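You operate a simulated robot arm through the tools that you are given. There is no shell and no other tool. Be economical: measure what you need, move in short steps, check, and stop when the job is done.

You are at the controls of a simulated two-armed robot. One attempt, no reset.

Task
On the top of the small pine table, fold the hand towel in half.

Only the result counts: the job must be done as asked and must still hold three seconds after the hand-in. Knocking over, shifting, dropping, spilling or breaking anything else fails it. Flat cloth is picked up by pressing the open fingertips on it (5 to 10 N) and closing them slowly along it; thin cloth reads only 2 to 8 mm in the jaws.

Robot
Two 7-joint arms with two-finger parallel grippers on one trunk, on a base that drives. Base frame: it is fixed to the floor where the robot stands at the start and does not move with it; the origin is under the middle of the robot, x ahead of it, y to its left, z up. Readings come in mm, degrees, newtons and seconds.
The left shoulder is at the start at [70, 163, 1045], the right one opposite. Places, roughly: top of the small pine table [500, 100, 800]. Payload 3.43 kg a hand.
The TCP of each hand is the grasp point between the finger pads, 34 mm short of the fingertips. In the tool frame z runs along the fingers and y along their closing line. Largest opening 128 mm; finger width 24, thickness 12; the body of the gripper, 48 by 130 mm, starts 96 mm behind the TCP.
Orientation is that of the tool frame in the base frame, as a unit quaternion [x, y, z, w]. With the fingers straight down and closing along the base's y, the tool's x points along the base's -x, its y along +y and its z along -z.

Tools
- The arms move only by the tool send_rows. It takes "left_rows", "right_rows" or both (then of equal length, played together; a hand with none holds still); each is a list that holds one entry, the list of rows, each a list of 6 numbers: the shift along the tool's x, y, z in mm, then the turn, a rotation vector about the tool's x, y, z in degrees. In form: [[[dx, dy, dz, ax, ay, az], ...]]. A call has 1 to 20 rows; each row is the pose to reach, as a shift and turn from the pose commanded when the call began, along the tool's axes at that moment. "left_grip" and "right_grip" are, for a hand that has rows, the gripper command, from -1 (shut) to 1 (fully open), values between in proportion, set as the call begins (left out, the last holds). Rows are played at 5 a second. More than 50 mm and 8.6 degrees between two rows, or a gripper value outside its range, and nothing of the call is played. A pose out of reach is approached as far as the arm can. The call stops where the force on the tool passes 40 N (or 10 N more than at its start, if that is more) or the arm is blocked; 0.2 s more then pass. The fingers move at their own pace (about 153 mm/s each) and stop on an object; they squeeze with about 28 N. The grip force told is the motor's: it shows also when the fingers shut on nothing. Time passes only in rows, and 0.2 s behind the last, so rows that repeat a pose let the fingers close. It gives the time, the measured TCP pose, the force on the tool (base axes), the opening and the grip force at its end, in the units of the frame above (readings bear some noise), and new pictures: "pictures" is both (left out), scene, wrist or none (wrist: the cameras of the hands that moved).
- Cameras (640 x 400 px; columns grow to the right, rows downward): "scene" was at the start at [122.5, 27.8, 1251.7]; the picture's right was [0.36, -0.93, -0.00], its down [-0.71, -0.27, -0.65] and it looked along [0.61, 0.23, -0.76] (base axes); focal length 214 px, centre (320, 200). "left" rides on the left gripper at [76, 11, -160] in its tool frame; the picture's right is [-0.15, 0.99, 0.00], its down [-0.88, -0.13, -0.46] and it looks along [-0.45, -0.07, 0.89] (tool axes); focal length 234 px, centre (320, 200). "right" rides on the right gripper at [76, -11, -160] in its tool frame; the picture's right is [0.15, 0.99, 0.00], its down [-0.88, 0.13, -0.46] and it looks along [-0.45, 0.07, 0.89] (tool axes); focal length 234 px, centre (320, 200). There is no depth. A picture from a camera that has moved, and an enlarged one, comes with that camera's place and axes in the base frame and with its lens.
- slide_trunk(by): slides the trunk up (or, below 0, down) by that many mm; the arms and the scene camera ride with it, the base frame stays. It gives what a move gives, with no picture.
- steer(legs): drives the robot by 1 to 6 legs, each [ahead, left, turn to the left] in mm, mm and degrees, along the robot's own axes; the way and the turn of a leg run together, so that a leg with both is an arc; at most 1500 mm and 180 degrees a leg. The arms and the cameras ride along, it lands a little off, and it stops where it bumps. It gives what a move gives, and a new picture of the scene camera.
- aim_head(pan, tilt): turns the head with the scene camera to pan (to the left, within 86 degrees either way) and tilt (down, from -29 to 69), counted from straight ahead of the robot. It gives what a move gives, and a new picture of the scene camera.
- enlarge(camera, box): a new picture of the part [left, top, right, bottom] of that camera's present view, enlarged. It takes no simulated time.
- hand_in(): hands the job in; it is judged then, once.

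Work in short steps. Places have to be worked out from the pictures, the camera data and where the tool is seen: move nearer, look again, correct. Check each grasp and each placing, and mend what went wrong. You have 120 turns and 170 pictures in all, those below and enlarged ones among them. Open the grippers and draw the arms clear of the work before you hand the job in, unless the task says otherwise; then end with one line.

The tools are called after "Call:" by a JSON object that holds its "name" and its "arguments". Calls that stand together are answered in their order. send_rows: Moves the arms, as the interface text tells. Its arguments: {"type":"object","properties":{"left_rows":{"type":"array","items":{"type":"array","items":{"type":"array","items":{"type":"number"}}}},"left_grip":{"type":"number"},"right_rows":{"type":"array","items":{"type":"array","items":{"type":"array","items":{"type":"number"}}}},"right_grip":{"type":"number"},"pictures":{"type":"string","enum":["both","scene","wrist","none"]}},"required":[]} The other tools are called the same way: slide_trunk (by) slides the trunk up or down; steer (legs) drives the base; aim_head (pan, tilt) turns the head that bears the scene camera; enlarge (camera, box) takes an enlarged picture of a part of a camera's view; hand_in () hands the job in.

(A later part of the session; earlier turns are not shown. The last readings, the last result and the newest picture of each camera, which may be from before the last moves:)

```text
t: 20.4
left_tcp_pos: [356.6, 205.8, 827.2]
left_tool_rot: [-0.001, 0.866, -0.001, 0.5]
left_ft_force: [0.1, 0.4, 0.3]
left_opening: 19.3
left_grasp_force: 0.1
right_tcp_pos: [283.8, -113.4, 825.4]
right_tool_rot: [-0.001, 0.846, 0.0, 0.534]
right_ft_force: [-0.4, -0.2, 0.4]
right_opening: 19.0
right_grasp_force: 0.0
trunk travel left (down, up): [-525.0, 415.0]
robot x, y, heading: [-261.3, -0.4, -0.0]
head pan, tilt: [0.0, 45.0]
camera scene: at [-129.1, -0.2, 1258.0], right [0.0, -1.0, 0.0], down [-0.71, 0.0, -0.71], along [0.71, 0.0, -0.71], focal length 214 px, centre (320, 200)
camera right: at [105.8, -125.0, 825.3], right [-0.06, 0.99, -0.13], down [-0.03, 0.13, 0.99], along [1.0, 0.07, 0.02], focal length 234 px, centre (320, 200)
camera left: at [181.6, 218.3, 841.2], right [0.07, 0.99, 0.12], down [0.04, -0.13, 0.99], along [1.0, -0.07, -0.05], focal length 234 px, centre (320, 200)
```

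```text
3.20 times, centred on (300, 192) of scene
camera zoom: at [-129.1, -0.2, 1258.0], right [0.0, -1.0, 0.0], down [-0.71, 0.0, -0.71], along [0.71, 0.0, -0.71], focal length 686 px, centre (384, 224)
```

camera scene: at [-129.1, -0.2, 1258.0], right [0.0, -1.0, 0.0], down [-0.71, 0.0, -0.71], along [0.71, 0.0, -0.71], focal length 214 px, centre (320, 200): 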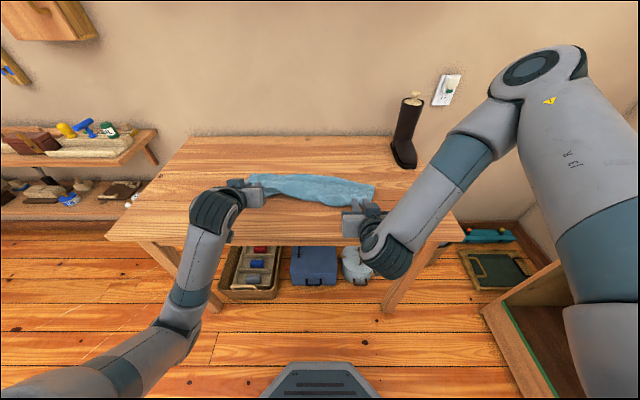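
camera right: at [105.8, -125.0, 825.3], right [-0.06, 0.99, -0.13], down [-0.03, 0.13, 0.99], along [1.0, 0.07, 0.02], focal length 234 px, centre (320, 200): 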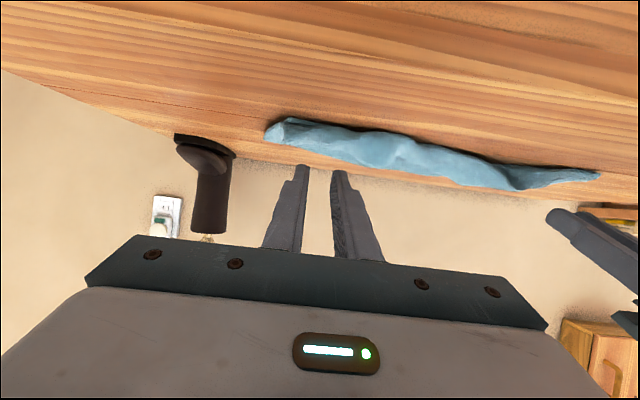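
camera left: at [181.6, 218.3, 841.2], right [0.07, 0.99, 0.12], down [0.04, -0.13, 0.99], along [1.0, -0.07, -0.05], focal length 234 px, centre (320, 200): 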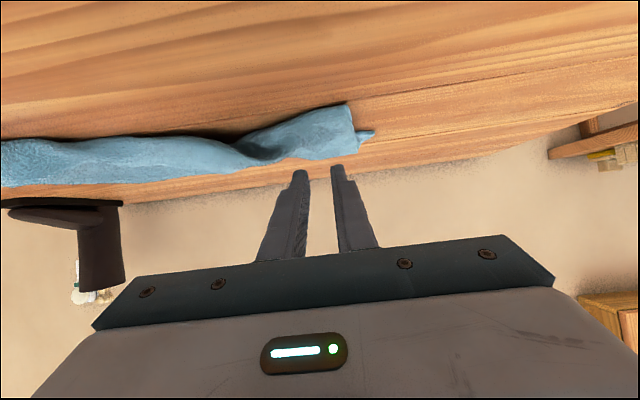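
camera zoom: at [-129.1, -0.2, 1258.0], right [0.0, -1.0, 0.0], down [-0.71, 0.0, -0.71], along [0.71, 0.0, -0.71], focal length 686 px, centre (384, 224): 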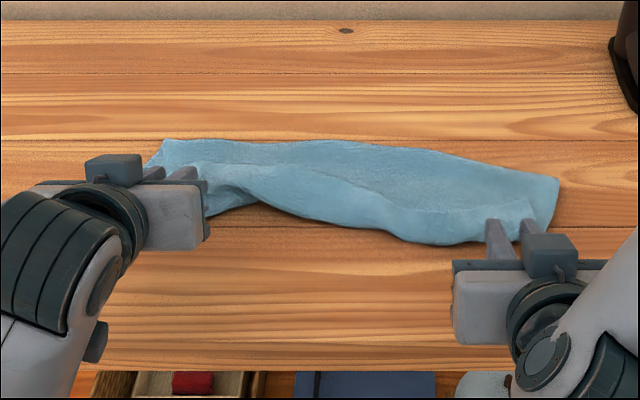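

Released. I lift both hands clear outwards to see the towel.

Call:
{"name": "send_rows", "arguments": {"left_rows": [[[-26, 15, -15, 0, 0, 0], [-60, 30, -30, 0, 0, 0], [-85, 55, -50, 0, 0, 0], [-110, 80, -65, 0, 0, 0], [-130, 110, -75, 0, 0, 0]]], "right_rows": [[[-26, -20, -15, 0, 0, 0], [-60, -50, -30, 0, 0, 0], [-85, -90, -50, 0, 0, 0], [-110, -130, -60, 0, 0, 0], [-135, -170, -65, 0, 0, 0]]], "pictures": "none"}}

Call:
{"name": "enlarge", "arguments": {"camera": "scene", "box": [200, 130, 400, 255]}}

```text
refused: row 3 steps farther than a row can; nothing moved
```

```text
3.20 times, centred on (300, 192) of scene
camera zoom: at [-129.1, -0.2, 1258.0], right [0.0, -1.0, 0.0], down [-0.71, 0.0, -0.71], along [0.71, 0.0, -0.71], focal length 686 px, centre (384, 224)
```

zoom: 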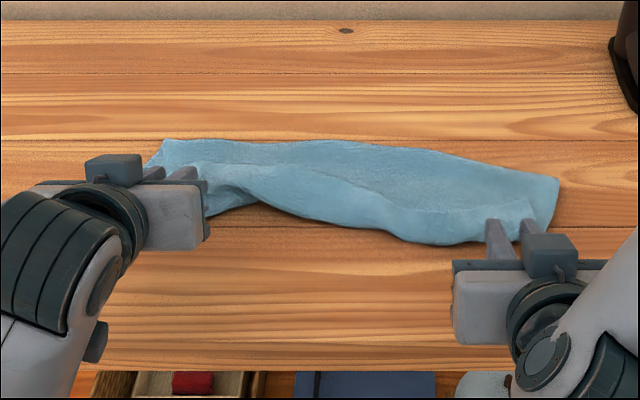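

A row step was too long, so I resend the move with shorter rows.

Call:
{"name": "send_rows", "arguments": {"left_rows": [[[-20, 12, -11, 0, 0, 0], [-40, 25, -23, 0, 0, 0], [-60, 40, -35, 0, 0, 0], [-80, 58, -46, 0, 0, 0], [-100, 75, -58, 0, 0, 0], [-115, 92, -66, 0, 0, 0], [-130, 110, -75, 0, 0, 0]]], "right_rows": [[[-20, -20, -10, 0, 0, 0], [-40, -42, -20, 0, 0, 0], [-60, -66, -29, 0, 0, 0], [-80, -90, -39, 0, 0, 0], [-100, -115, -48, 0, 0, 0], [-115, -140, -56, 0, 0, 0], [-135, -165, -65, 0, 0, 0]]], "pictures": "none"}}

Call:
{"name": "enlarge", "arguments": {"camera": "scene", "box": [200, 130, 400, 255]}}

```text
t: 22.1
left_tcp_pos: [356.1, 317.0, 977.8]
left_tool_rot: [0.0, 0.864, -0.001, 0.503]
left_ft_force: [-0.1, 0.1, 1.1]
left_opening: 19.3
left_grasp_force: 0.0
right_tcp_pos: [328.5, -285.3, 976.9]
right_tool_rot: [0.0, 0.846, 0.002, 0.534]
right_ft_force: [-0.3, -0.7, 0.2]
right_opening: 19.1
right_grasp_force: 0.1
right hand out of reach, approached as far as the arm can: row 1, 2, 3, 4, 5, 6, 7
trunk travel left (down, up): [-525.0, 415.0]
robot x, y, heading: [-260.6, -0.4, 0.2]
head pan, tilt: [0.0, 45.0]
```

```text
3.20 times, centred on (300, 192) of scene
camera zoom: at [-130.9, -2.0, 1258.3], right [0.0, -1.0, 0.0], down [-0.71, 0.0, -0.71], along [0.71, 0.0, -0.71], focal length 686 px, centre (384, 224)
```

zoom: 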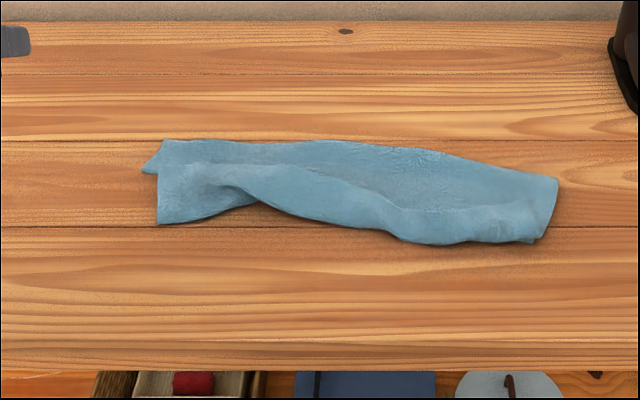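

The flap now lies over the lower layer but is wavy, and on the left it overshoots the lower corner at about [450, 265]. I straighten the hands to look down with the wrist cameras.

Call:
{"name": "send_rows", "arguments": {"left_rows": [[[0, -12, 0, 0, 7.5, 0], [0, -24, 0, 0, 15, 0], [0, -36, 0, 0, 22.5, 0], [0, -48, 0, 0, 30, 0], [0, -60, 0, 0, 37.5, 0], [0, -75, 0, 0, 45, 0], [0, -85, 0, 0, 52.5, 0], [0, -95, 0, 0, 60, 0]]], "right_rows": [[[0, 12, 0, 0, 8, 0], [0, 24, 0, 0, 16, 0], [0, 36, 0, 0, 24, 0], [0, 48, 0, 0, 32, 0], [0, 60, 0, 0, 40, 0], [0, 75, 0, 0, 48, 0], [0, 85, 0, 0, 56, 0], [0, 95, 0, 0, 64, 0]]]}}

```text
t: 23.9
left_tcp_pos: [359.6, 224.9, 976.8]
left_tool_rot: [0.0, 1.0, -0.002, -0.001]
left_ft_force: [-0.6, -0.2, 0.0]
left_opening: 19.2
left_grasp_force: 0.0
right_tcp_pos: [333.3, -190.6, 978.8]
right_tool_rot: [-0.001, 1.0, 0.001, 0.001]
right_ft_force: [0.3, -0.5, -0.3]
right_opening: 19.4
right_grasp_force: 0.1
trunk travel left (down, up): [-525.0, 415.0]
robot x, y, heading: [-257.1, 1.8, 0.1]
head pan, tilt: [0.0, 45.0]
camera scene: at [-126.4, 0.0, 1257.7], right [0.0, -1.0, 0.0], down [-0.71, 0.0, -0.71], along [0.71, 0.0, -0.71], focal length 214 px, centre (320, 200)
camera right: at [255.3, -202.8, 1138.8], right [-0.15, 0.99, 0.0], down [0.88, 0.13, 0.46], along [0.45, 0.07, -0.89], focal length 234 px, centre (320, 200)
camera left: at [284.8, 236.5, 1136.3], right [0.14, 0.99, 0.0], down [0.88, -0.13, 0.46], along [0.45, -0.07, -0.89], focal length 234 px, centre (320, 200)
```

scene: 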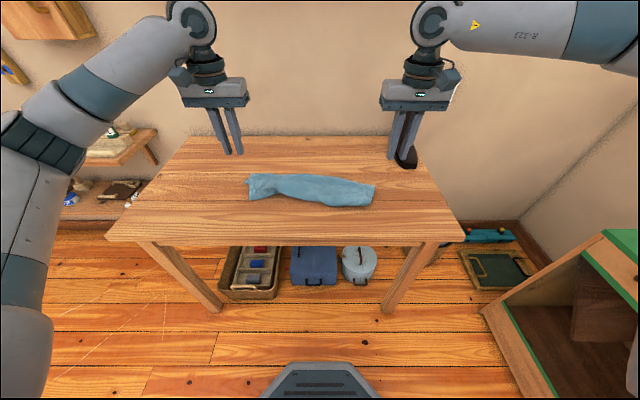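
right: 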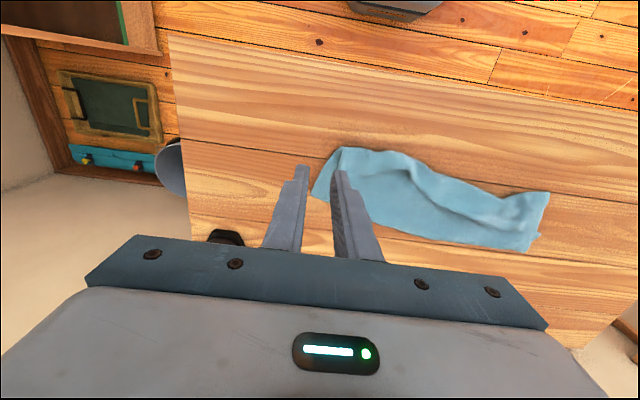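
left: 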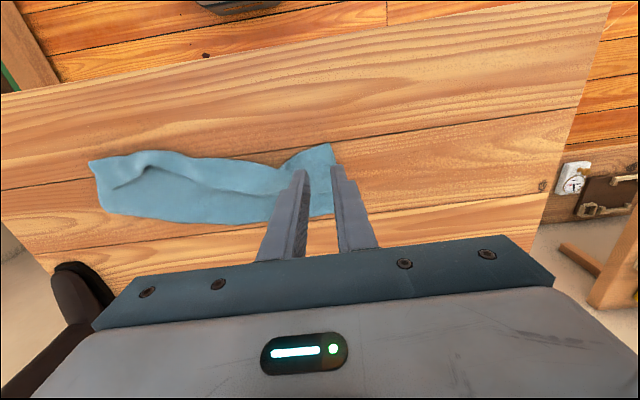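

I enlarge both overhead views of the towel.

Call:
{"name": "enlarge", "arguments": {"camera": "right", "box": [296, 110, 576, 285]}}

Call:
{"name": "enlarge", "arguments": {"camera": "left", "box": [70, 100, 350, 275]}}

```text
2.29 times, centred on (436, 198) of right
camera zoom: at [255.3, -202.8, 1138.8], right [-0.15, 0.99, 0.0], down [0.88, 0.13, 0.46], along [0.45, 0.07, -0.89], focal length 535 px, centre (55, 206)
```

zoom: 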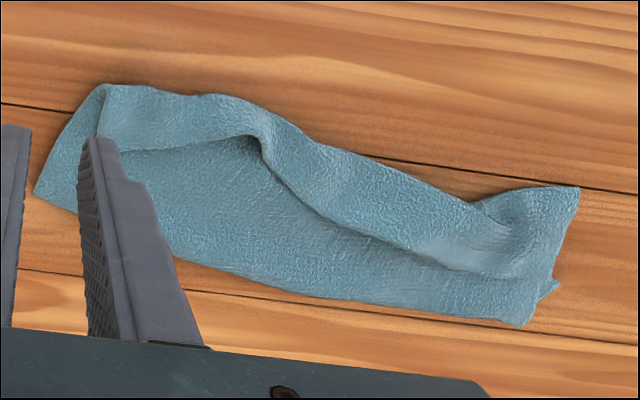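

```text
2.29 times, centred on (210, 188) of left
camera zoom: at [284.8, 236.5, 1136.3], right [0.14, 0.99, 0.0], down [0.88, -0.13, 0.46], along [0.45, -0.07, -0.89], focal length 535 px, centre (571, 229)
```

zoom: 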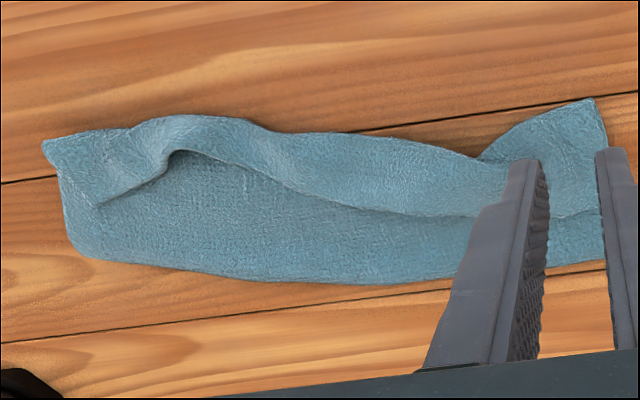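

The flap's edge strip has turned back on top (tail toward +x) and the lower layer is bunched, so it isn't a clean fold. I plan to regrasp the flap's edge corners, hang the towel and lay it again. First I look closely at the right end by moving the right hand inward.

Call:
{"name": "send_rows", "arguments": {"right_rows": [[[0, 40, 0, 0, 0, 0], [0, 80, 20, 0, 0, 0], [0, 110, 40, 0, 0, 0], [0, 110, 40, 0, 0, 0]]], "left_rows": [[[0, 20, 0, 0, 0, 0], [0, 40, 20, 0, 0, 0], [0, 60, 40, 0, 0, 0], [0, 60, 40, 0, 0, 0]]], "pictures": "wrist"}}

Call:
{"name": "enlarge", "arguments": {"camera": "right", "box": [160, 80, 480, 280]}}

Call:
{"name": "enlarge", "arguments": {"camera": "left", "box": [160, 80, 360, 205]}}

```text
t: 24.9
left_tcp_pos: [358.3, 283.6, 937.8]
left_tool_rot: [0.0, 1.0, -0.001, 0.002]
left_ft_force: [0.1, -0.5, 0.6]
left_opening: 19.0
left_grasp_force: 0.0
right_tcp_pos: [329.4, -82.0, 937.9]
right_tool_rot: [-0.001, 1.0, 0.0, 0.003]
right_ft_force: [0.6, -0.1, -1.5]
right_opening: 19.2
right_grasp_force: 0.0
trunk travel left (down, up): [-525.0, 415.0]
robot x, y, heading: [-258.7, -2.8, 0.2]
head pan, tilt: [0.0, 45.0]
camera right: at [251.6, -93.7, 1097.9], right [-0.15, 0.99, 0.0], down [0.88, 0.13, 0.46], along [0.46, 0.07, -0.89], focal length 234 px, centre (320, 200)
camera left: at [283.3, 296.0, 1096.8], right [0.15, 0.99, 0.0], down [0.88, -0.13, 0.46], along [0.45, -0.07, -0.89], focal length 234 px, centre (320, 200)
```

right: 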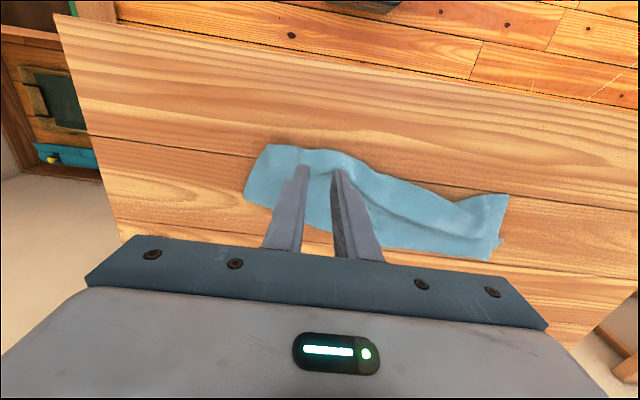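
left: 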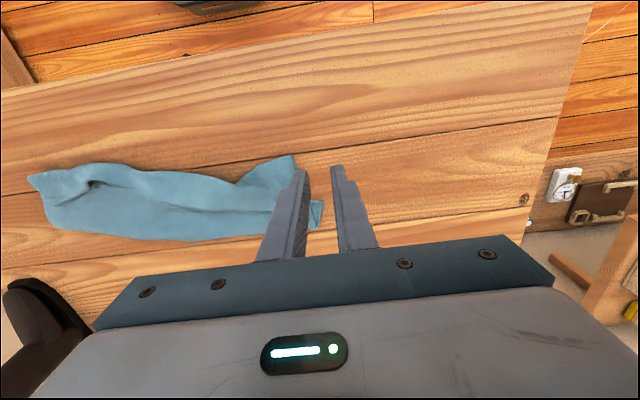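

```text
2.00 times, centred on (320, 180) of right
camera zoom: at [251.6, -93.7, 1097.9], right [-0.15, 0.99, 0.0], down [0.88, 0.13, 0.46], along [0.46, 0.07, -0.89], focal length 468 px, centre (320, 240)
```

zoom: 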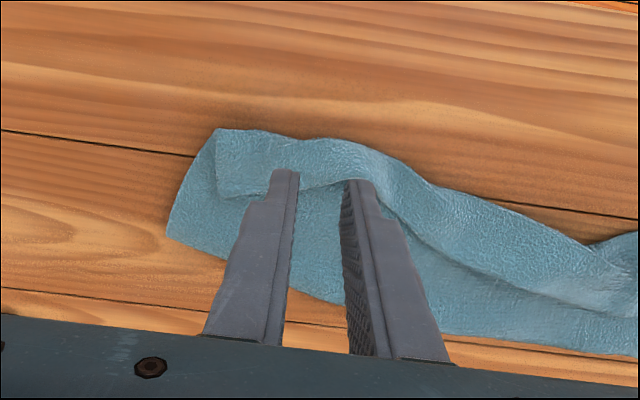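

```text
3.20 times, centred on (260, 142) of left
camera zoom: at [283.3, 296.0, 1096.8], right [0.15, 0.99, 0.0], down [0.88, -0.13, 0.46], along [0.45, -0.07, -0.89], focal length 749 px, centre (512, 384)
```

zoom: 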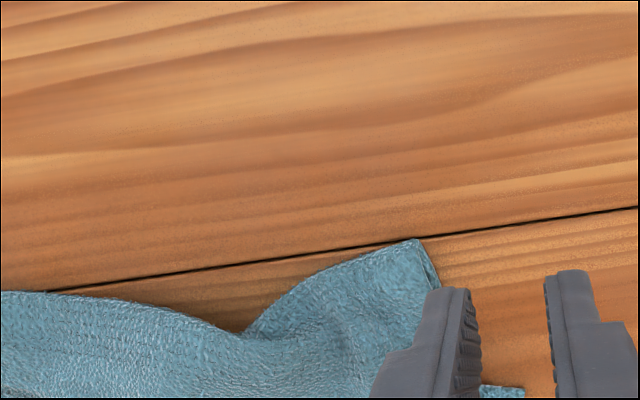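

The strip turned back is about 50 mm wide, with its free edge running from about [399, -151] through [413, 11] to [446, 140]. I move both hands over this free edge (left at [438, 190], right at [372, -110]) to regrip the top layer.

Call:
{"name": "send_rows", "arguments": {"left_rows": [[[-20, -25, 20, 0, 0, 0], [-40, -50, 45, 0, 0, 0], [-60, -75, 70, 0, 0, 0], [-80, -94, 95, 0, 0, 0], [-80, -94, 110, 0, 0, 0], [-80, -94, 110, 0, 0, 0]]], "right_rows": [[[-10, -8, 20, 0, 0, 0], [-20, -15, 45, 0, 0, 0], [-30, -22, 70, 0, 0, 0], [-43, -28, 95, 0, 0, 0], [-43, -28, 110, 0, 0, 0], [-43, -28, 110, 0, 0, 0]]], "left_grip": -0.4, "right_grip": -0.4, "pictures": "none"}}

Call:
{"name": "enlarge", "arguments": {"camera": "right", "box": [160, 80, 480, 280]}}

Call:
{"name": "enlarge", "arguments": {"camera": "left", "box": [160, 80, 480, 280]}}

```text
t: 26.2
left_tcp_pos: [438.8, 188.6, 830.4]
left_tool_rot: [0.001, 1.0, -0.002, 0.001]
left_ft_force: [0.4, -0.1, 0.0]
left_opening: 38.6
left_grasp_force: 0.1
right_tcp_pos: [376.0, -111.6, 832.9]
right_tool_rot: [-0.001, 1.0, 0.001, 0.005]
right_ft_force: [0.5, -0.5, 0.4]
right_opening: 38.9
right_grasp_force: 0.1
trunk travel left (down, up): [-525.0, 415.0]
robot x, y, heading: [-256.1, 3.1, -0.0]
head pan, tilt: [0.0, 45.0]
```

```text
2.00 times, centred on (320, 180) of right
camera zoom: at [297.9, -122.8, 990.9], right [-0.15, 0.99, 0.0], down [0.88, 0.13, 0.46], along [0.46, 0.07, -0.89], focal length 468 px, centre (320, 240)
```

zoom: 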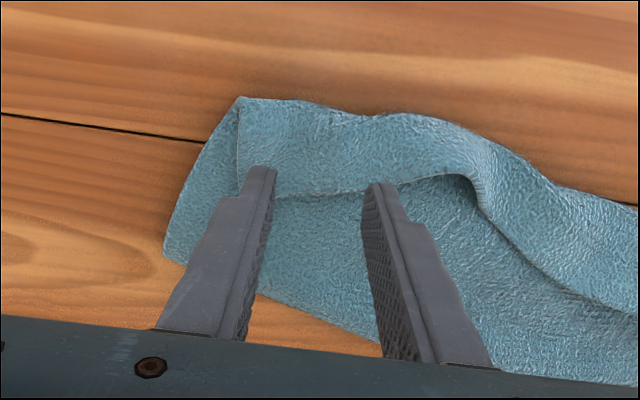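

```text
2.00 times, centred on (320, 180) of left
camera zoom: at [363.8, 201.7, 990.3], right [0.15, 0.99, 0.0], down [0.88, -0.13, 0.46], along [0.45, -0.07, -0.89], focal length 468 px, centre (320, 240)
```

zoom: 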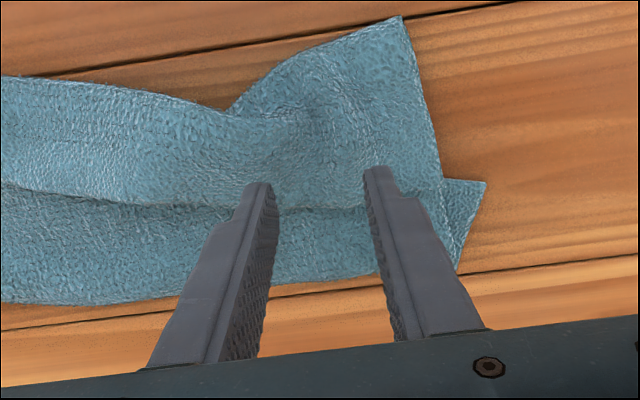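

Now it is clear: at the left, corner A is at about [457, 240], with edges at x≈457 (left grip) and x≈385 (right grip). I shift the right hand 8 mm toward the robot and lower both to just above the cloth.

Call:
{"name": "send_rows", "arguments": {"left_rows": [[[0, 0, 12, 0, 0, 0], [0, 0, 24, 0, 0, 0], [0, 0, 30, 0, 0, 0], [0, 0, 34, 0, 0, 0]]], "right_rows": [[[8, 0, 12, 0, 0, 0], [8, 0, 26, 0, 0, 0], [8, 0, 32, 0, 0, 0], [8, 0, 36, 0, 0, 0]]], "pictures": "none"}}

Call:
{"name": "send_rows", "arguments": {"left_rows": [[[0, 0, 1, 0, 0, 0], [0, 0, 2, 0, 0, 0]]], "right_rows": [[[0, 0, 1, 0, 0, 0], [0, 0, 2, 0, 0, 0]]], "pictures": "wrist"}}

```text
t: 27.2
left_tcp_pos: [439.7, 188.7, 795.6]
left_tool_rot: [-0.002, 1.0, -0.002, 0.002]
left_ft_force: [1.9, -0.5, 3.4]
left_opening: 38.3
left_grasp_force: 0.0
right_tcp_pos: [367.2, -109.3, 796.1]
right_tool_rot: [-0.001, 1.0, 0.0, 0.004]
right_ft_force: [0.8, -0.4, 2.0]
right_opening: 38.5
right_grasp_force: 0.1
trunk travel left (down, up): [-525.0, 415.0]
robot x, y, heading: [-257.5, -0.7, -0.1]
head pan, tilt: [0.0, 45.0]
```

```text
t: 27.9
left_tcp_pos: [438.3, 190.2, 792.8]
left_tool_rot: [0.0, 1.0, -0.002, 0.002]
left_ft_force: [1.1, -0.5, 5.5]
left_opening: 38.1
left_grasp_force: 0.1
right_tcp_pos: [367.5, -108.8, 794.0]
right_tool_rot: [-0.001, 1.0, 0.0, 0.004]
right_ft_force: [-0.6, 0.6, 6.3]
right_opening: 38.3
right_grasp_force: 0.0
trunk travel left (down, up): [-525.0, 415.0]
robot x, y, heading: [-260.1, 0.5, -0.0]
head pan, tilt: [0.0, 45.0]
camera right: at [288.8, -120.3, 953.3], right [-0.15, 0.99, 0.0], down [0.88, 0.13, 0.46], along [0.46, 0.07, -0.89], focal length 234 px, centre (320, 200)
camera left: at [363.3, 202.9, 953.3], right [0.14, 0.99, 0.0], down [0.88, -0.13, 0.46], along [0.46, -0.07, -0.89], focal length 234 px, centre (320, 200)
```

right: 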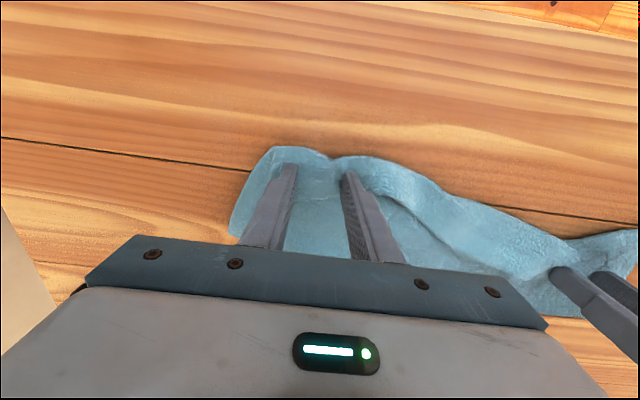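
left: 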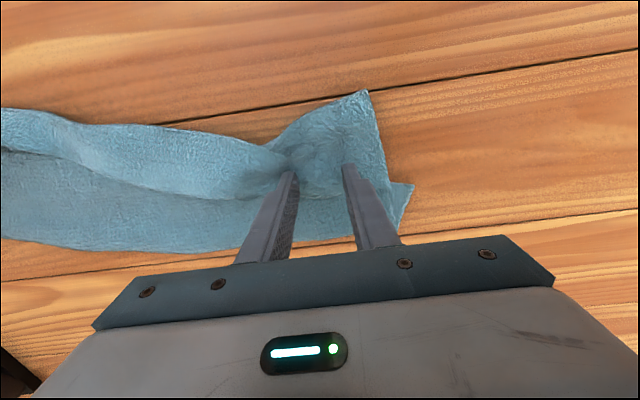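

The contact is light (about 6 N), so I close slowly in steps.

Call:
{"name": "send_rows", "arguments": {"left_rows": [[[0, 0, 0, 0, 0, 0], [0, 0, 0, 0, 0, 0]]], "right_rows": [[[0, 0, 0, 0, 0, 0], [0, 0, 0, 0, 0, 0]]], "left_grip": -0.55, "right_grip": -0.55, "pictures": "none"}}

Call:
{"name": "send_rows", "arguments": {"left_rows": [[[0, 0, 0, 0, 0, 0], [0, 0, 0, 0, 0, 0]]], "right_rows": [[[0, 0, 0, 0, 0, 0], [0, 0, 0, 0, 0, 0]]], "left_grip": -0.7, "right_grip": -0.7, "pictures": "none"}}

Call:
{"name": "send_rows", "arguments": {"left_rows": [[[0, 0, 0, 0, 0, 0], [0, 0, 0, 0, 0, 0]]], "right_rows": [[[0, 0, 0, 0, 0, 0], [0, 0, 0, 0, 0, 0]]], "left_grip": -0.85, "right_grip": -0.85, "pictures": "none"}}

Call:
{"name": "send_rows", "arguments": {"left_rows": [[[0, 0, 0, 0, 0, 0], [0, 0, 0, 0, 0, 0], [0, 0, 0, 0, 0, 0]]], "right_rows": [[[0, 0, 0, 0, 0, 0], [0, 0, 0, 0, 0, 0], [0, 0, 0, 0, 0, 0]]], "left_grip": -1, "right_grip": -1, "pictures": "wrist"}}

```text
t: 28.4
left_tcp_pos: [437.8, 190.8, 794.2]
left_tool_rot: [-0.001, 1.0, -0.002, 0.002]
left_ft_force: [0.3, -0.9, 6.9]
left_opening: 28.0
left_grasp_force: 0.1
right_tcp_pos: [366.8, -109.2, 794.6]
right_tool_rot: [0.0, 1.0, 0.001, 0.005]
right_ft_force: [-0.2, -0.5, 5.7]
right_opening: 28.2
right_grasp_force: 0.0
trunk travel left (down, up): [-525.0, 415.0]
robot x, y, heading: [-263.5, -0.7, -0.3]
head pan, tilt: [0.0, 45.0]
```

```text
t: 29.1
left_tcp_pos: [438.9, 190.8, 793.0]
left_tool_rot: [-0.001, 1.0, -0.002, 0.001]
left_ft_force: [0.4, 0.0, 5.9]
left_opening: 18.5
left_grasp_force: 0.0
right_tcp_pos: [367.4, -108.4, 795.6]
right_tool_rot: [0.0, 1.0, 0.0, 0.004]
right_ft_force: [0.1, 0.4, 4.9]
right_opening: 19.2
right_grasp_force: 0.1
trunk travel left (down, up): [-525.0, 415.0]
robot x, y, heading: [-257.1, -1.5, 0.4]
head pan, tilt: [0.0, 45.0]
```

```text
t: 29.6
left_tcp_pos: [438.1, 190.7, 793.6]
left_tool_rot: [-0.001, 1.0, -0.001, 0.001]
left_ft_force: [0.0, -0.4, 5.1]
left_opening: 9.2
left_grasp_force: 0.0
right_tcp_pos: [367.3, -108.8, 795.2]
right_tool_rot: [-0.001, 1.0, 0.0, 0.004]
right_ft_force: [0.7, 0.7, 5.6]
right_opening: 10.9
right_grasp_force: 1.1
trunk travel left (down, up): [-525.0, 415.0]
robot x, y, heading: [-259.1, 2.2, 0.2]
head pan, tilt: [0.0, 45.0]
```

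```text
t: 30.4
left_tcp_pos: [437.6, 189.6, 793.3]
left_tool_rot: [-0.001, 1.0, -0.002, 0.002]
left_ft_force: [-1.5, -0.7, 6.6]
left_opening: 4.7
left_grasp_force: 28.5
right_tcp_pos: [366.8, -108.8, 794.5]
right_tool_rot: [-0.002, 1.0, 0.0, 0.005]
right_ft_force: [-0.6, 2.1, 5.9]
right_opening: 6.2
right_grasp_force: 27.8
trunk travel left (down, up): [-525.0, 415.0]
robot x, y, heading: [-257.2, -4.1, -0.2]
head pan, tilt: [0.0, 45.0]
camera right: at [288.7, -120.2, 953.0], right [-0.15, 0.99, 0.0], down [0.88, 0.13, 0.46], along [0.46, 0.07, -0.89], focal length 234 px, centre (320, 200)
camera left: at [363.2, 203.0, 953.0], right [0.15, 0.99, 0.0], down [0.88, -0.13, 0.46], along [0.45, -0.07, -0.89], focal length 234 px, centre (320, 200)
```

right: 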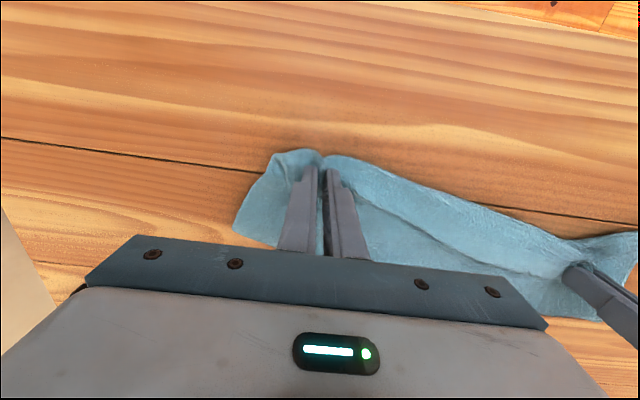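
left: 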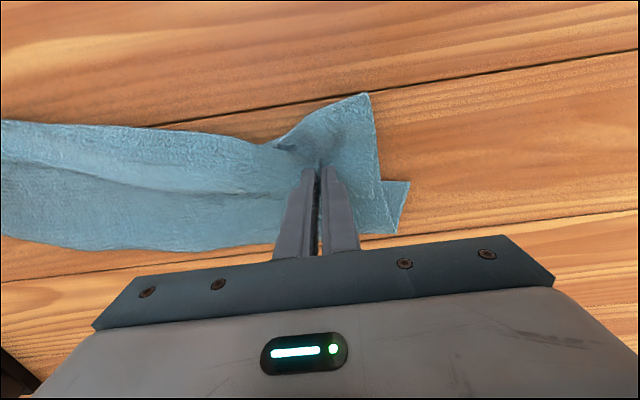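

Left reads 4.7 mm and right 6.2 mm, so both hold cloth. I lift straight up, aligning the two hands in x, and look.

Call:
{"name": "send_rows", "arguments": {"left_rows": [[[2, 0, -20, 0, 0, 0], [6, 0, -45, 0, 0, 0], [12, 0, -70, 0, 0, 0], [18, 0, -95, 0, 0, 0], [24, 0, -120, 0, 0, 0], [30, 0, -145, 0, 0, 0], [30, 0, -170, 0, 0, 0]]], "right_rows": [[[-2, 0, -20, 0, 0, 0], [-8, 0, -45, 0, 0, 0], [-15, 0, -70, 0, 0, 0], [-23, 0, -95, 0, 0, 0], [-31, 0, -120, 0, 0, 0], [-40, 0, -145, 0, 0, 0], [-40, 0, -170, 0, 0, 0]]]}}

Call:
{"name": "enlarge", "arguments": {"camera": "scene", "box": [200, 80, 420, 218]}}

```text
t: 32.0
left_tcp_pos: [406.0, 193.1, 962.2]
left_tool_rot: [-0.001, 1.0, -0.001, 0.002]
left_ft_force: [-0.1, 0.4, -0.2]
left_opening: 4.6
left_grasp_force: 28.2
right_tcp_pos: [405.3, -109.0, 962.2]
right_tool_rot: [-0.001, 1.0, 0.0, 0.004]
right_ft_force: [0.4, -0.2, 0.0]
right_opening: 6.2
right_grasp_force: 28.1
trunk travel left (down, up): [-525.0, 415.0]
robot x, y, heading: [-261.4, 2.6, 0.2]
head pan, tilt: [0.0, 45.0]
camera scene: at [-128.9, 0.1, 1258.0], right [0.0, -1.0, 0.0], down [-0.71, 0.0, -0.71], along [0.71, 0.0, -0.71], focal length 214 px, centre (320, 200)
camera right: at [326.4, -120.9, 1122.8], right [-0.15, 0.99, 0.0], down [0.88, 0.13, 0.46], along [0.46, 0.07, -0.89], focal length 234 px, centre (320, 200)
camera left: at [331.5, 204.3, 1121.4], right [0.14, 0.99, 0.0], down [0.88, -0.13, 0.46], along [0.45, -0.07, -0.89], focal length 234 px, centre (320, 200)
```

scene: 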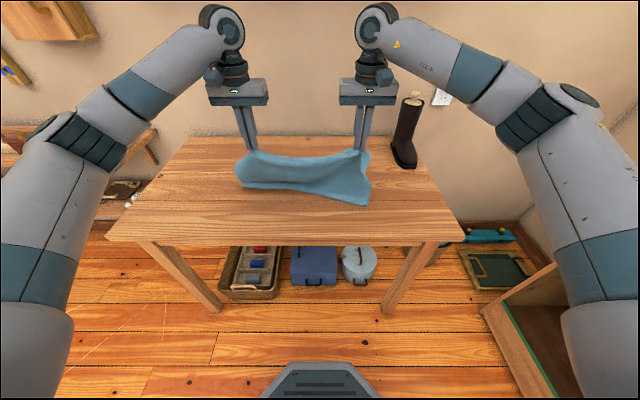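
right: 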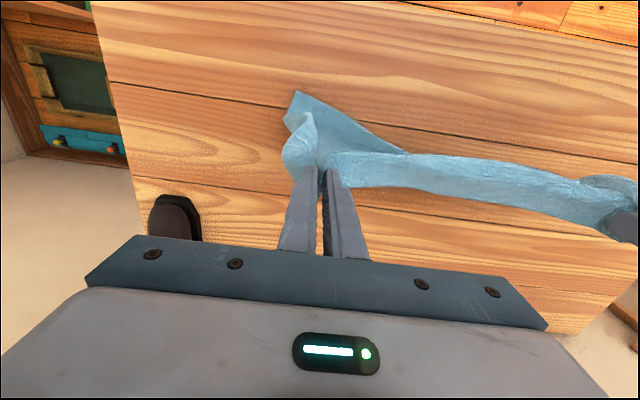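
left: 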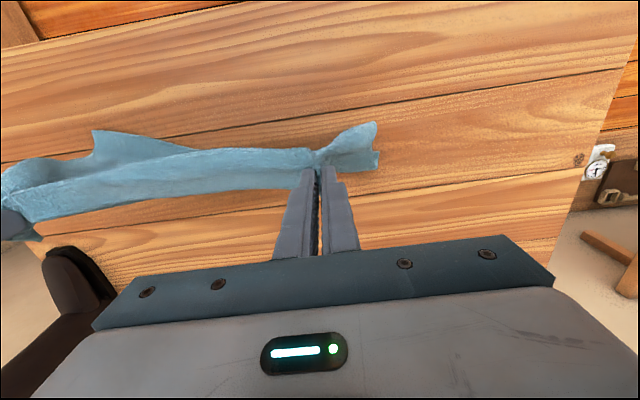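

```text
2.90 times, centred on (310, 149) of scene
camera zoom: at [-128.9, 0.1, 1258.0], right [0.0, -1.0, 0.0], down [-0.71, 0.0, -0.71], along [0.71, 0.0, -0.71], focal length 622 px, centre (349, 348)
```

zoom: 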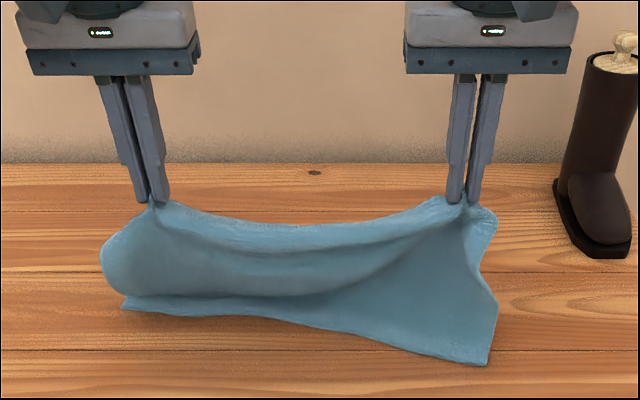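

The towel hangs nicely from both hands. I spread the hands slightly and raise until it hangs free, moving forward so its bottom edge will land near x≈480. Then I can lay the lower half toward the robot and the top half back over it with the gripped edge flat.

Call:
{"name": "send_rows", "arguments": {"left_rows": [[[-10, 5, -20, 0, 0, 0], [-20, 10, -40, 0, 0, 0], [-35, 14, -60, 0, 0, 0], [-50, 14, -80, 0, 0, 0], [-65, 14, -100, 0, 0, 0], [-75, 14, -110, 0, 0, 0], [-75, 14, -110, 0, 0, 0]]], "right_rows": [[[-10, -5, -20, 0, 0, 0], [-20, -10, -40, 0, 0, 0], [-35, -14, -60, 0, 0, 0], [-50, -14, -80, 0, 0, 0], [-65, -14, -100, 0, 0, 0], [-75, -14, -110, 0, 0, 0], [-75, -14, -110, 0, 0, 0]]]}}

Call:
{"name": "enlarge", "arguments": {"camera": "scene", "box": [180, 60, 420, 210]}}

```text
t: 33.6
left_tcp_pos: [484.0, 206.0, 1071.6]
left_tool_rot: [0.001, 1.0, -0.001, 0.002]
left_ft_force: [-0.3, -14.1, 0.2]
left_opening: 4.5
left_grasp_force: 28.2
right_tcp_pos: [481.0, -123.0, 1072.7]
right_tool_rot: [-0.002, 1.0, 0.0, 0.003]
right_ft_force: [0.6, 13.6, -0.8]
right_opening: 6.2
right_grasp_force: 28.1
trunk travel left (down, up): [-525.0, 415.0]
robot x, y, heading: [-258.5, 1.2, -0.2]
head pan, tilt: [0.0, 45.0]
camera scene: at [-127.8, 0.1, 1257.9], right [0.0, -1.0, 0.0], down [-0.71, 0.0, -0.71], along [0.71, 0.0, -0.71], focal length 214 px, centre (320, 200)
camera right: at [401.6, -134.5, 1231.1], right [-0.15, 0.99, 0.0], down [0.88, 0.13, 0.46], along [0.46, 0.07, -0.89], focal length 234 px, centre (320, 200)
camera left: at [408.4, 218.2, 1231.8], right [0.15, 0.99, 0.0], down [0.88, -0.13, 0.46], along [0.45, -0.07, -0.89], focal length 234 px, centre (320, 200)
```

scene: 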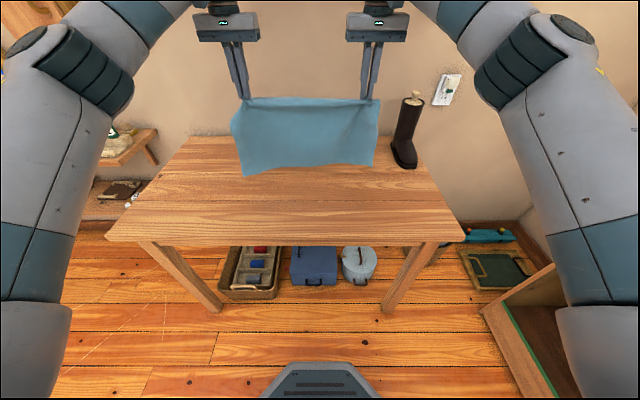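
right: 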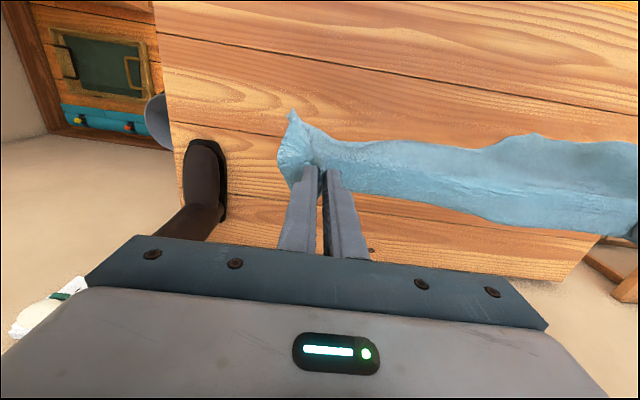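
left: 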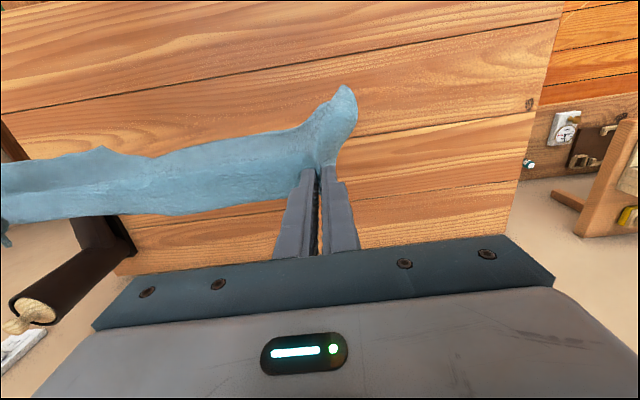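

```text
2.67 times, centred on (300, 135) of scene
camera zoom: at [-127.8, 0.1, 1257.9], right [0.0, -1.0, 0.0], down [-0.71, 0.0, -0.71], along [0.71, 0.0, -0.71], focal length 572 px, centre (373, 373)
```

zoom: 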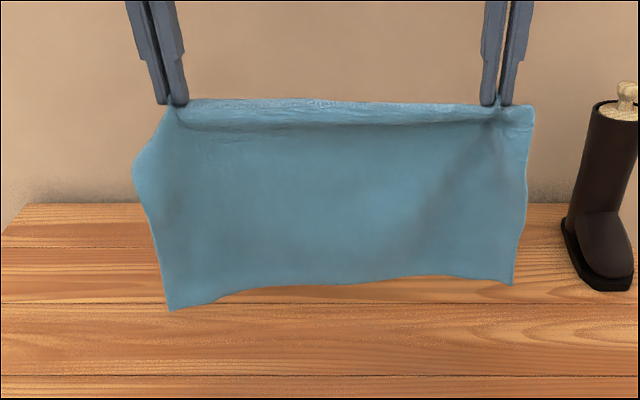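

The towel hangs free and flat, with its bottom edge just above the table near x≈481. I now lower it diagonally toward the robot so the lower half lays down trailing toward +x.

Call:
{"name": "send_rows", "arguments": {"left_rows": [[[10, -2, 8, 0, 0, 0], [25, -3, 18, 0, 0, 0], [40, -3, 32, 0, 0, 0], [55, -3, 46, 0, 0, 0], [69, -3, 60, 0, 0, 0], [83, -3, 74, 0, 0, 0], [97, -3, 88, 0, 0, 0], [111, -3, 102, 0, 0, 0], [125, -3, 116, 0, 0, 0], [138, -3, 130, 0, 0, 0], [150, -3, 143, 0, 0, 0], [160, -3, 155, 0, 0, 0], [160, -3, 155, 0, 0, 0]]], "right_rows": [[[10, 2, 8, 0, 0, 0], [25, 3, 18, 0, 0, 0], [40, 3, 32, 0, 0, 0], [55, 3, 46, 0, 0, 0], [69, 3, 60, 0, 0, 0], [83, 3, 74, 0, 0, 0], [97, 3, 88, 0, 0, 0], [111, 3, 102, 0, 0, 0], [125, 3, 116, 0, 0, 0], [138, 3, 130, 0, 0, 0], [150, 3, 143, 0, 0, 0], [160, 3, 155, 0, 0, 0], [160, 3, 155, 0, 0, 0]]]}}

Call:
{"name": "enlarge", "arguments": {"camera": "scene", "box": [180, 80, 420, 230]}}

```text
t: 36.5
left_tcp_pos: [322.8, 201.3, 916.8]
left_tool_rot: [-0.002, 1.0, -0.003, 0.002]
left_ft_force: [0.3, -3.3, 0.4]
left_opening: 4.6
left_grasp_force: 27.9
right_tcp_pos: [322.4, -118.2, 919.6]
right_tool_rot: [-0.001, 1.0, 0.0, 0.004]
right_ft_force: [-0.2, 3.8, -0.4]
right_opening: 6.1
right_grasp_force: 27.9
trunk travel left (down, up): [-525.0, 415.0]
robot x, y, heading: [-258.8, -0.6, -0.0]
head pan, tilt: [0.0, 45.0]
camera scene: at [-128.0, 0.1, 1258.0], right [0.0, -1.0, 0.0], down [-0.71, 0.0, -0.71], along [0.71, 0.0, -0.71], focal length 214 px, centre (320, 200)
camera right: at [243.7, -130.1, 1078.4], right [-0.15, 0.99, 0.0], down [0.88, 0.13, 0.46], along [0.46, 0.07, -0.89], focal length 234 px, centre (320, 200)
camera left: at [247.7, 213.4, 1076.3], right [0.14, 0.99, 0.0], down [0.88, -0.13, 0.46], along [0.45, -0.07, -0.89], focal length 234 px, centre (320, 200)
```

scene: 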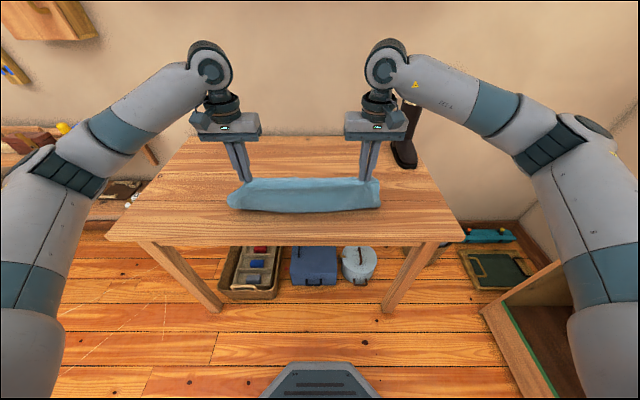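
right: 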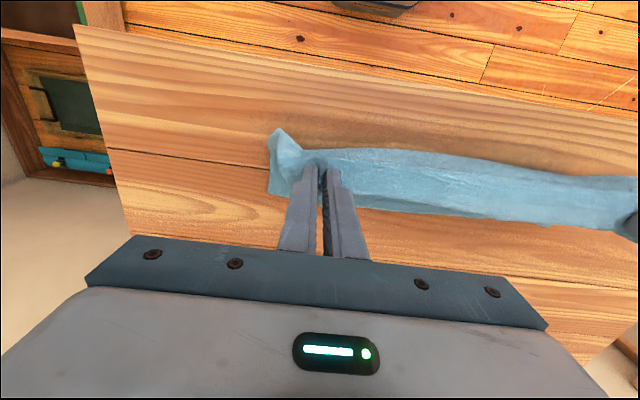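
left: 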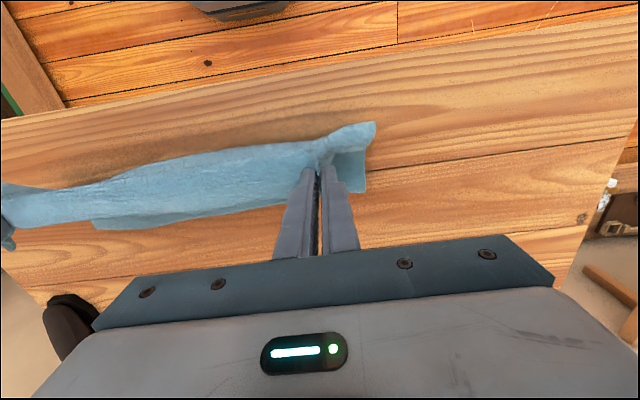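

```text
2.67 times, centred on (300, 155) of scene
camera zoom: at [-128.0, 0.1, 1258.0], right [0.0, -1.0, 0.0], down [-0.71, 0.0, -0.71], along [0.71, 0.0, -0.71], focal length 572 px, centre (373, 320)
```

zoom: 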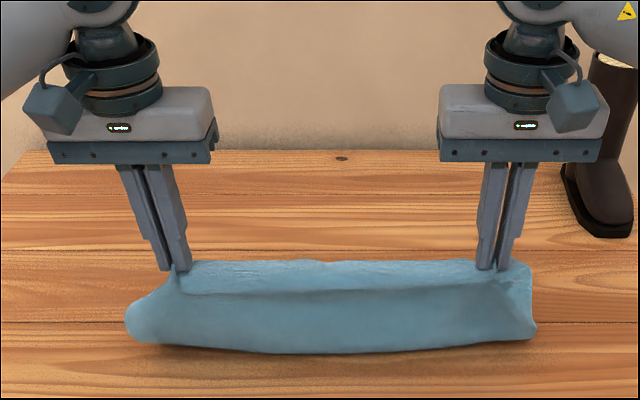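

The lower half lies from about x≈320 to its edge at x≈405 (corners near [401, 254] and [409, -181]), with y alignment matching the hands. I bring the hands a bit further toward the robot and down, to push the fold line back to about x≈270.

Call:
{"name": "send_rows", "arguments": {"left_rows": [[[10, 0, 12, 0, 0, 0], [20, 0, 26, 0, 0, 0], [30, 0, 40, 0, 0, 0], [38, 0, 54, 0, 0, 0], [38, 0, 60, 0, 0, 0]]], "right_rows": [[[10, 0, 12, 0, 0, 0], [20, 0, 26, 0, 0, 0], [30, 0, 40, 0, 0, 0], [38, 0, 54, 0, 0, 0], [38, 0, 62, 0, 0, 0]]]}}

Call:
{"name": "enlarge", "arguments": {"camera": "scene", "box": [180, 100, 420, 250]}}

```text
t: 37.6
left_tcp_pos: [286.5, 202.4, 854.9]
left_tool_rot: [-0.002, 1.0, -0.003, 0.002]
left_ft_force: [0.0, -5.4, 0.1]
left_opening: 4.0
left_grasp_force: 28.3
right_tcp_pos: [285.5, -118.9, 855.8]
right_tool_rot: [-0.001, 1.0, 0.001, 0.003]
right_ft_force: [-0.8, 5.5, 0.1]
right_opening: 6.2
right_grasp_force: 28.6
trunk travel left (down, up): [-525.0, 415.0]
robot x, y, heading: [-258.5, 3.4, 0.0]
head pan, tilt: [0.0, 45.0]
camera scene: at [-127.8, 0.3, 1258.0], right [0.0, -1.0, 0.0], down [-0.71, 0.0, -0.71], along [0.71, 0.0, -0.71], focal length 214 px, centre (320, 200)
camera right: at [207.3, -131.2, 1013.8], right [-0.15, 0.99, 0.0], down [0.88, 0.13, 0.46], along [0.46, 0.07, -0.89], focal length 234 px, centre (320, 200)
camera left: at [212.2, 214.9, 1014.8], right [0.15, 0.99, 0.0], down [0.88, -0.13, 0.46], along [0.45, -0.07, -0.89], focal length 234 px, centre (320, 200)
```

scene: 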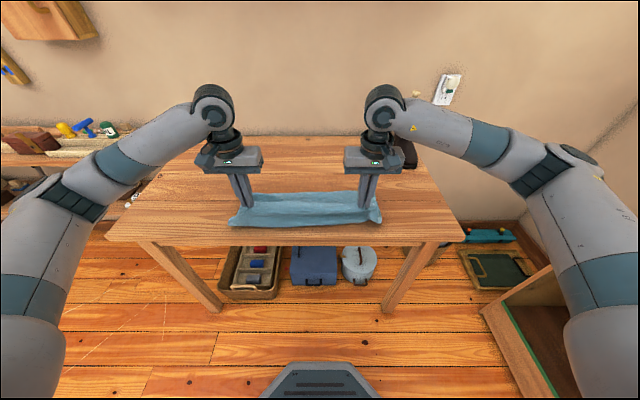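
right: 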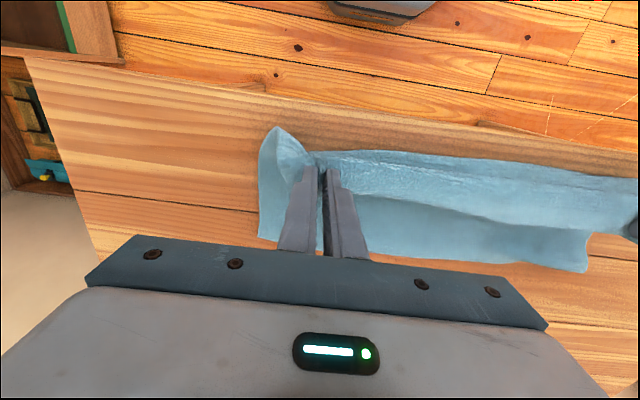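
left: 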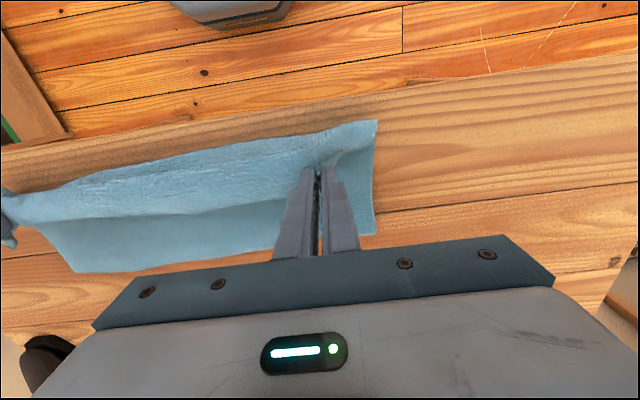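

```text
2.67 times, centred on (300, 175) of scene
camera zoom: at [-127.8, 0.3, 1258.0], right [0.0, -1.0, 0.0], down [-0.71, 0.0, -0.71], along [0.71, 0.0, -0.71], focal length 572 px, centre (373, 267)
```

zoom: 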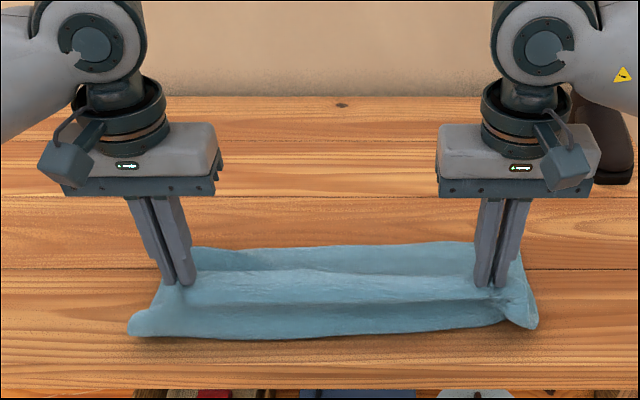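

Lower layer edge is at x≈400 with corners about [398, 265] and [405, -178], and the fold line is at x≈262, so each half is about 138 mm. I now carry the gripped edge forward and down onto the lower edge.

Call:
{"name": "send_rows", "arguments": {"left_rows": [[[-12, 1, 2, 0, 0, 0], [-26, 2, 5, 0, 0, 0], [-40, 3, 10, 0, 0, 0], [-54, 3, 17, 0, 0, 0], [-68, 3, 26, 0, 0, 0], [-80, 3, 35, 0, 0, 0], [-91, 3, 45, 0, 0, 0], [-99, 3, 54, 0, 0, 0], [-99, 3, 58, 0, 0, 0]]], "right_rows": [[[-12, 1, 2, 0, 0, 0], [-26, 2, 5, 0, 0, 0], [-41, 3, 10, 0, 0, 0], [-55, 3, 17, 0, 0, 0], [-69, 3, 26, 0, 0, 0], [-82, 3, 35, 0, 0, 0], [-94, 3, 45, 0, 0, 0], [-104, 3, 54, 0, 0, 0], [-104, 3, 59, 0, 0, 0]]]}}

Call:
{"name": "enlarge", "arguments": {"camera": "scene", "box": [180, 100, 420, 250]}}

```text
t: 39.6
left_tcp_pos: [385.0, 203.6, 798.9]
left_tool_rot: [-0.001, 1.0, -0.002, 0.002]
left_ft_force: [-0.2, -4.8, 3.5]
left_opening: 4.4
left_grasp_force: 28.0
right_tcp_pos: [388.9, -116.5, 798.6]
right_tool_rot: [-0.001, 1.0, 0.001, 0.004]
right_ft_force: [-1.3, 5.6, 4.2]
right_opening: 6.1
right_grasp_force: 28.4
trunk travel left (down, up): [-525.0, 415.0]
robot x, y, heading: [-258.8, -2.7, -0.1]
head pan, tilt: [0.0, 45.0]
camera scene: at [-129.0, 0.3, 1258.3], right [0.0, -1.0, 0.0], down [-0.71, 0.0, -0.71], along [0.71, 0.0, -0.71], focal length 214 px, centre (320, 200)
camera right: at [310.3, -128.9, 956.9], right [-0.15, 0.99, 0.0], down [0.88, 0.13, 0.46], along [0.46, 0.07, -0.89], focal length 234 px, centre (320, 200)
camera left: at [309.4, 215.7, 957.8], right [0.15, 0.99, 0.0], down [0.88, -0.13, 0.46], along [0.45, -0.07, -0.89], focal length 234 px, centre (320, 200)
```

scene: 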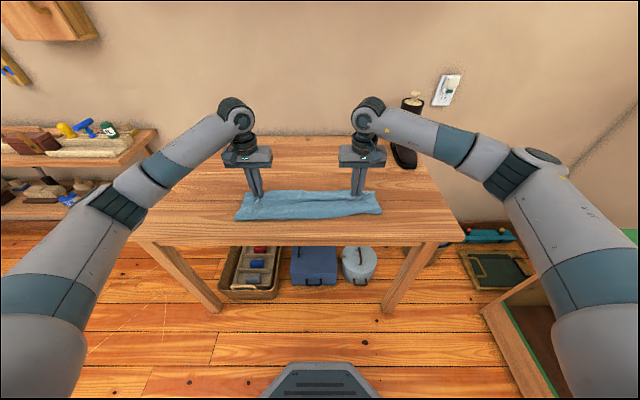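
right: 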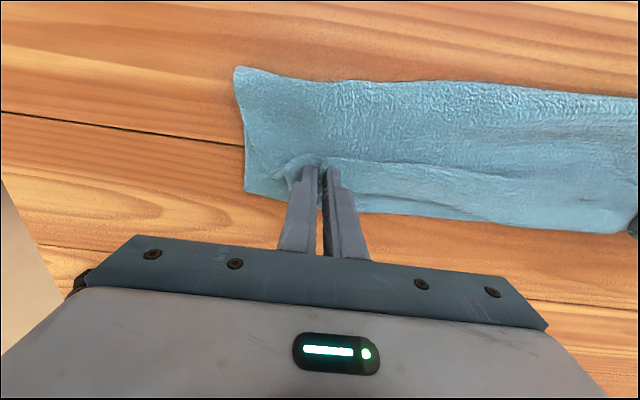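
left: 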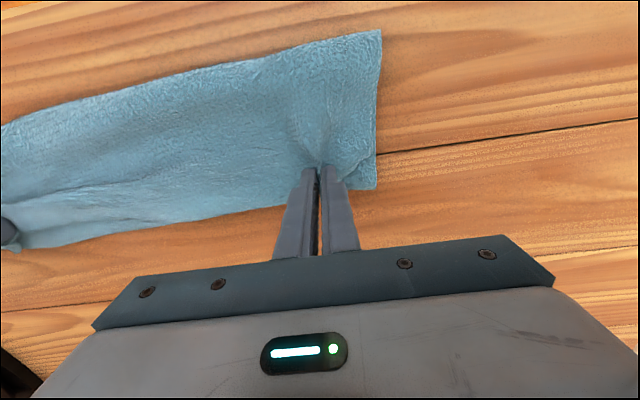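

```text
2.67 times, centred on (300, 175) of scene
camera zoom: at [-129.0, 0.3, 1258.3], right [0.0, -1.0, 0.0], down [-0.71, 0.0, -0.71], along [0.71, 0.0, -0.71], focal length 572 px, centre (373, 267)
```

zoom: 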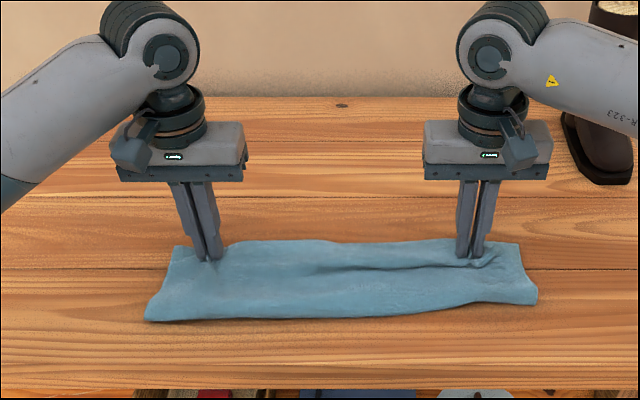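

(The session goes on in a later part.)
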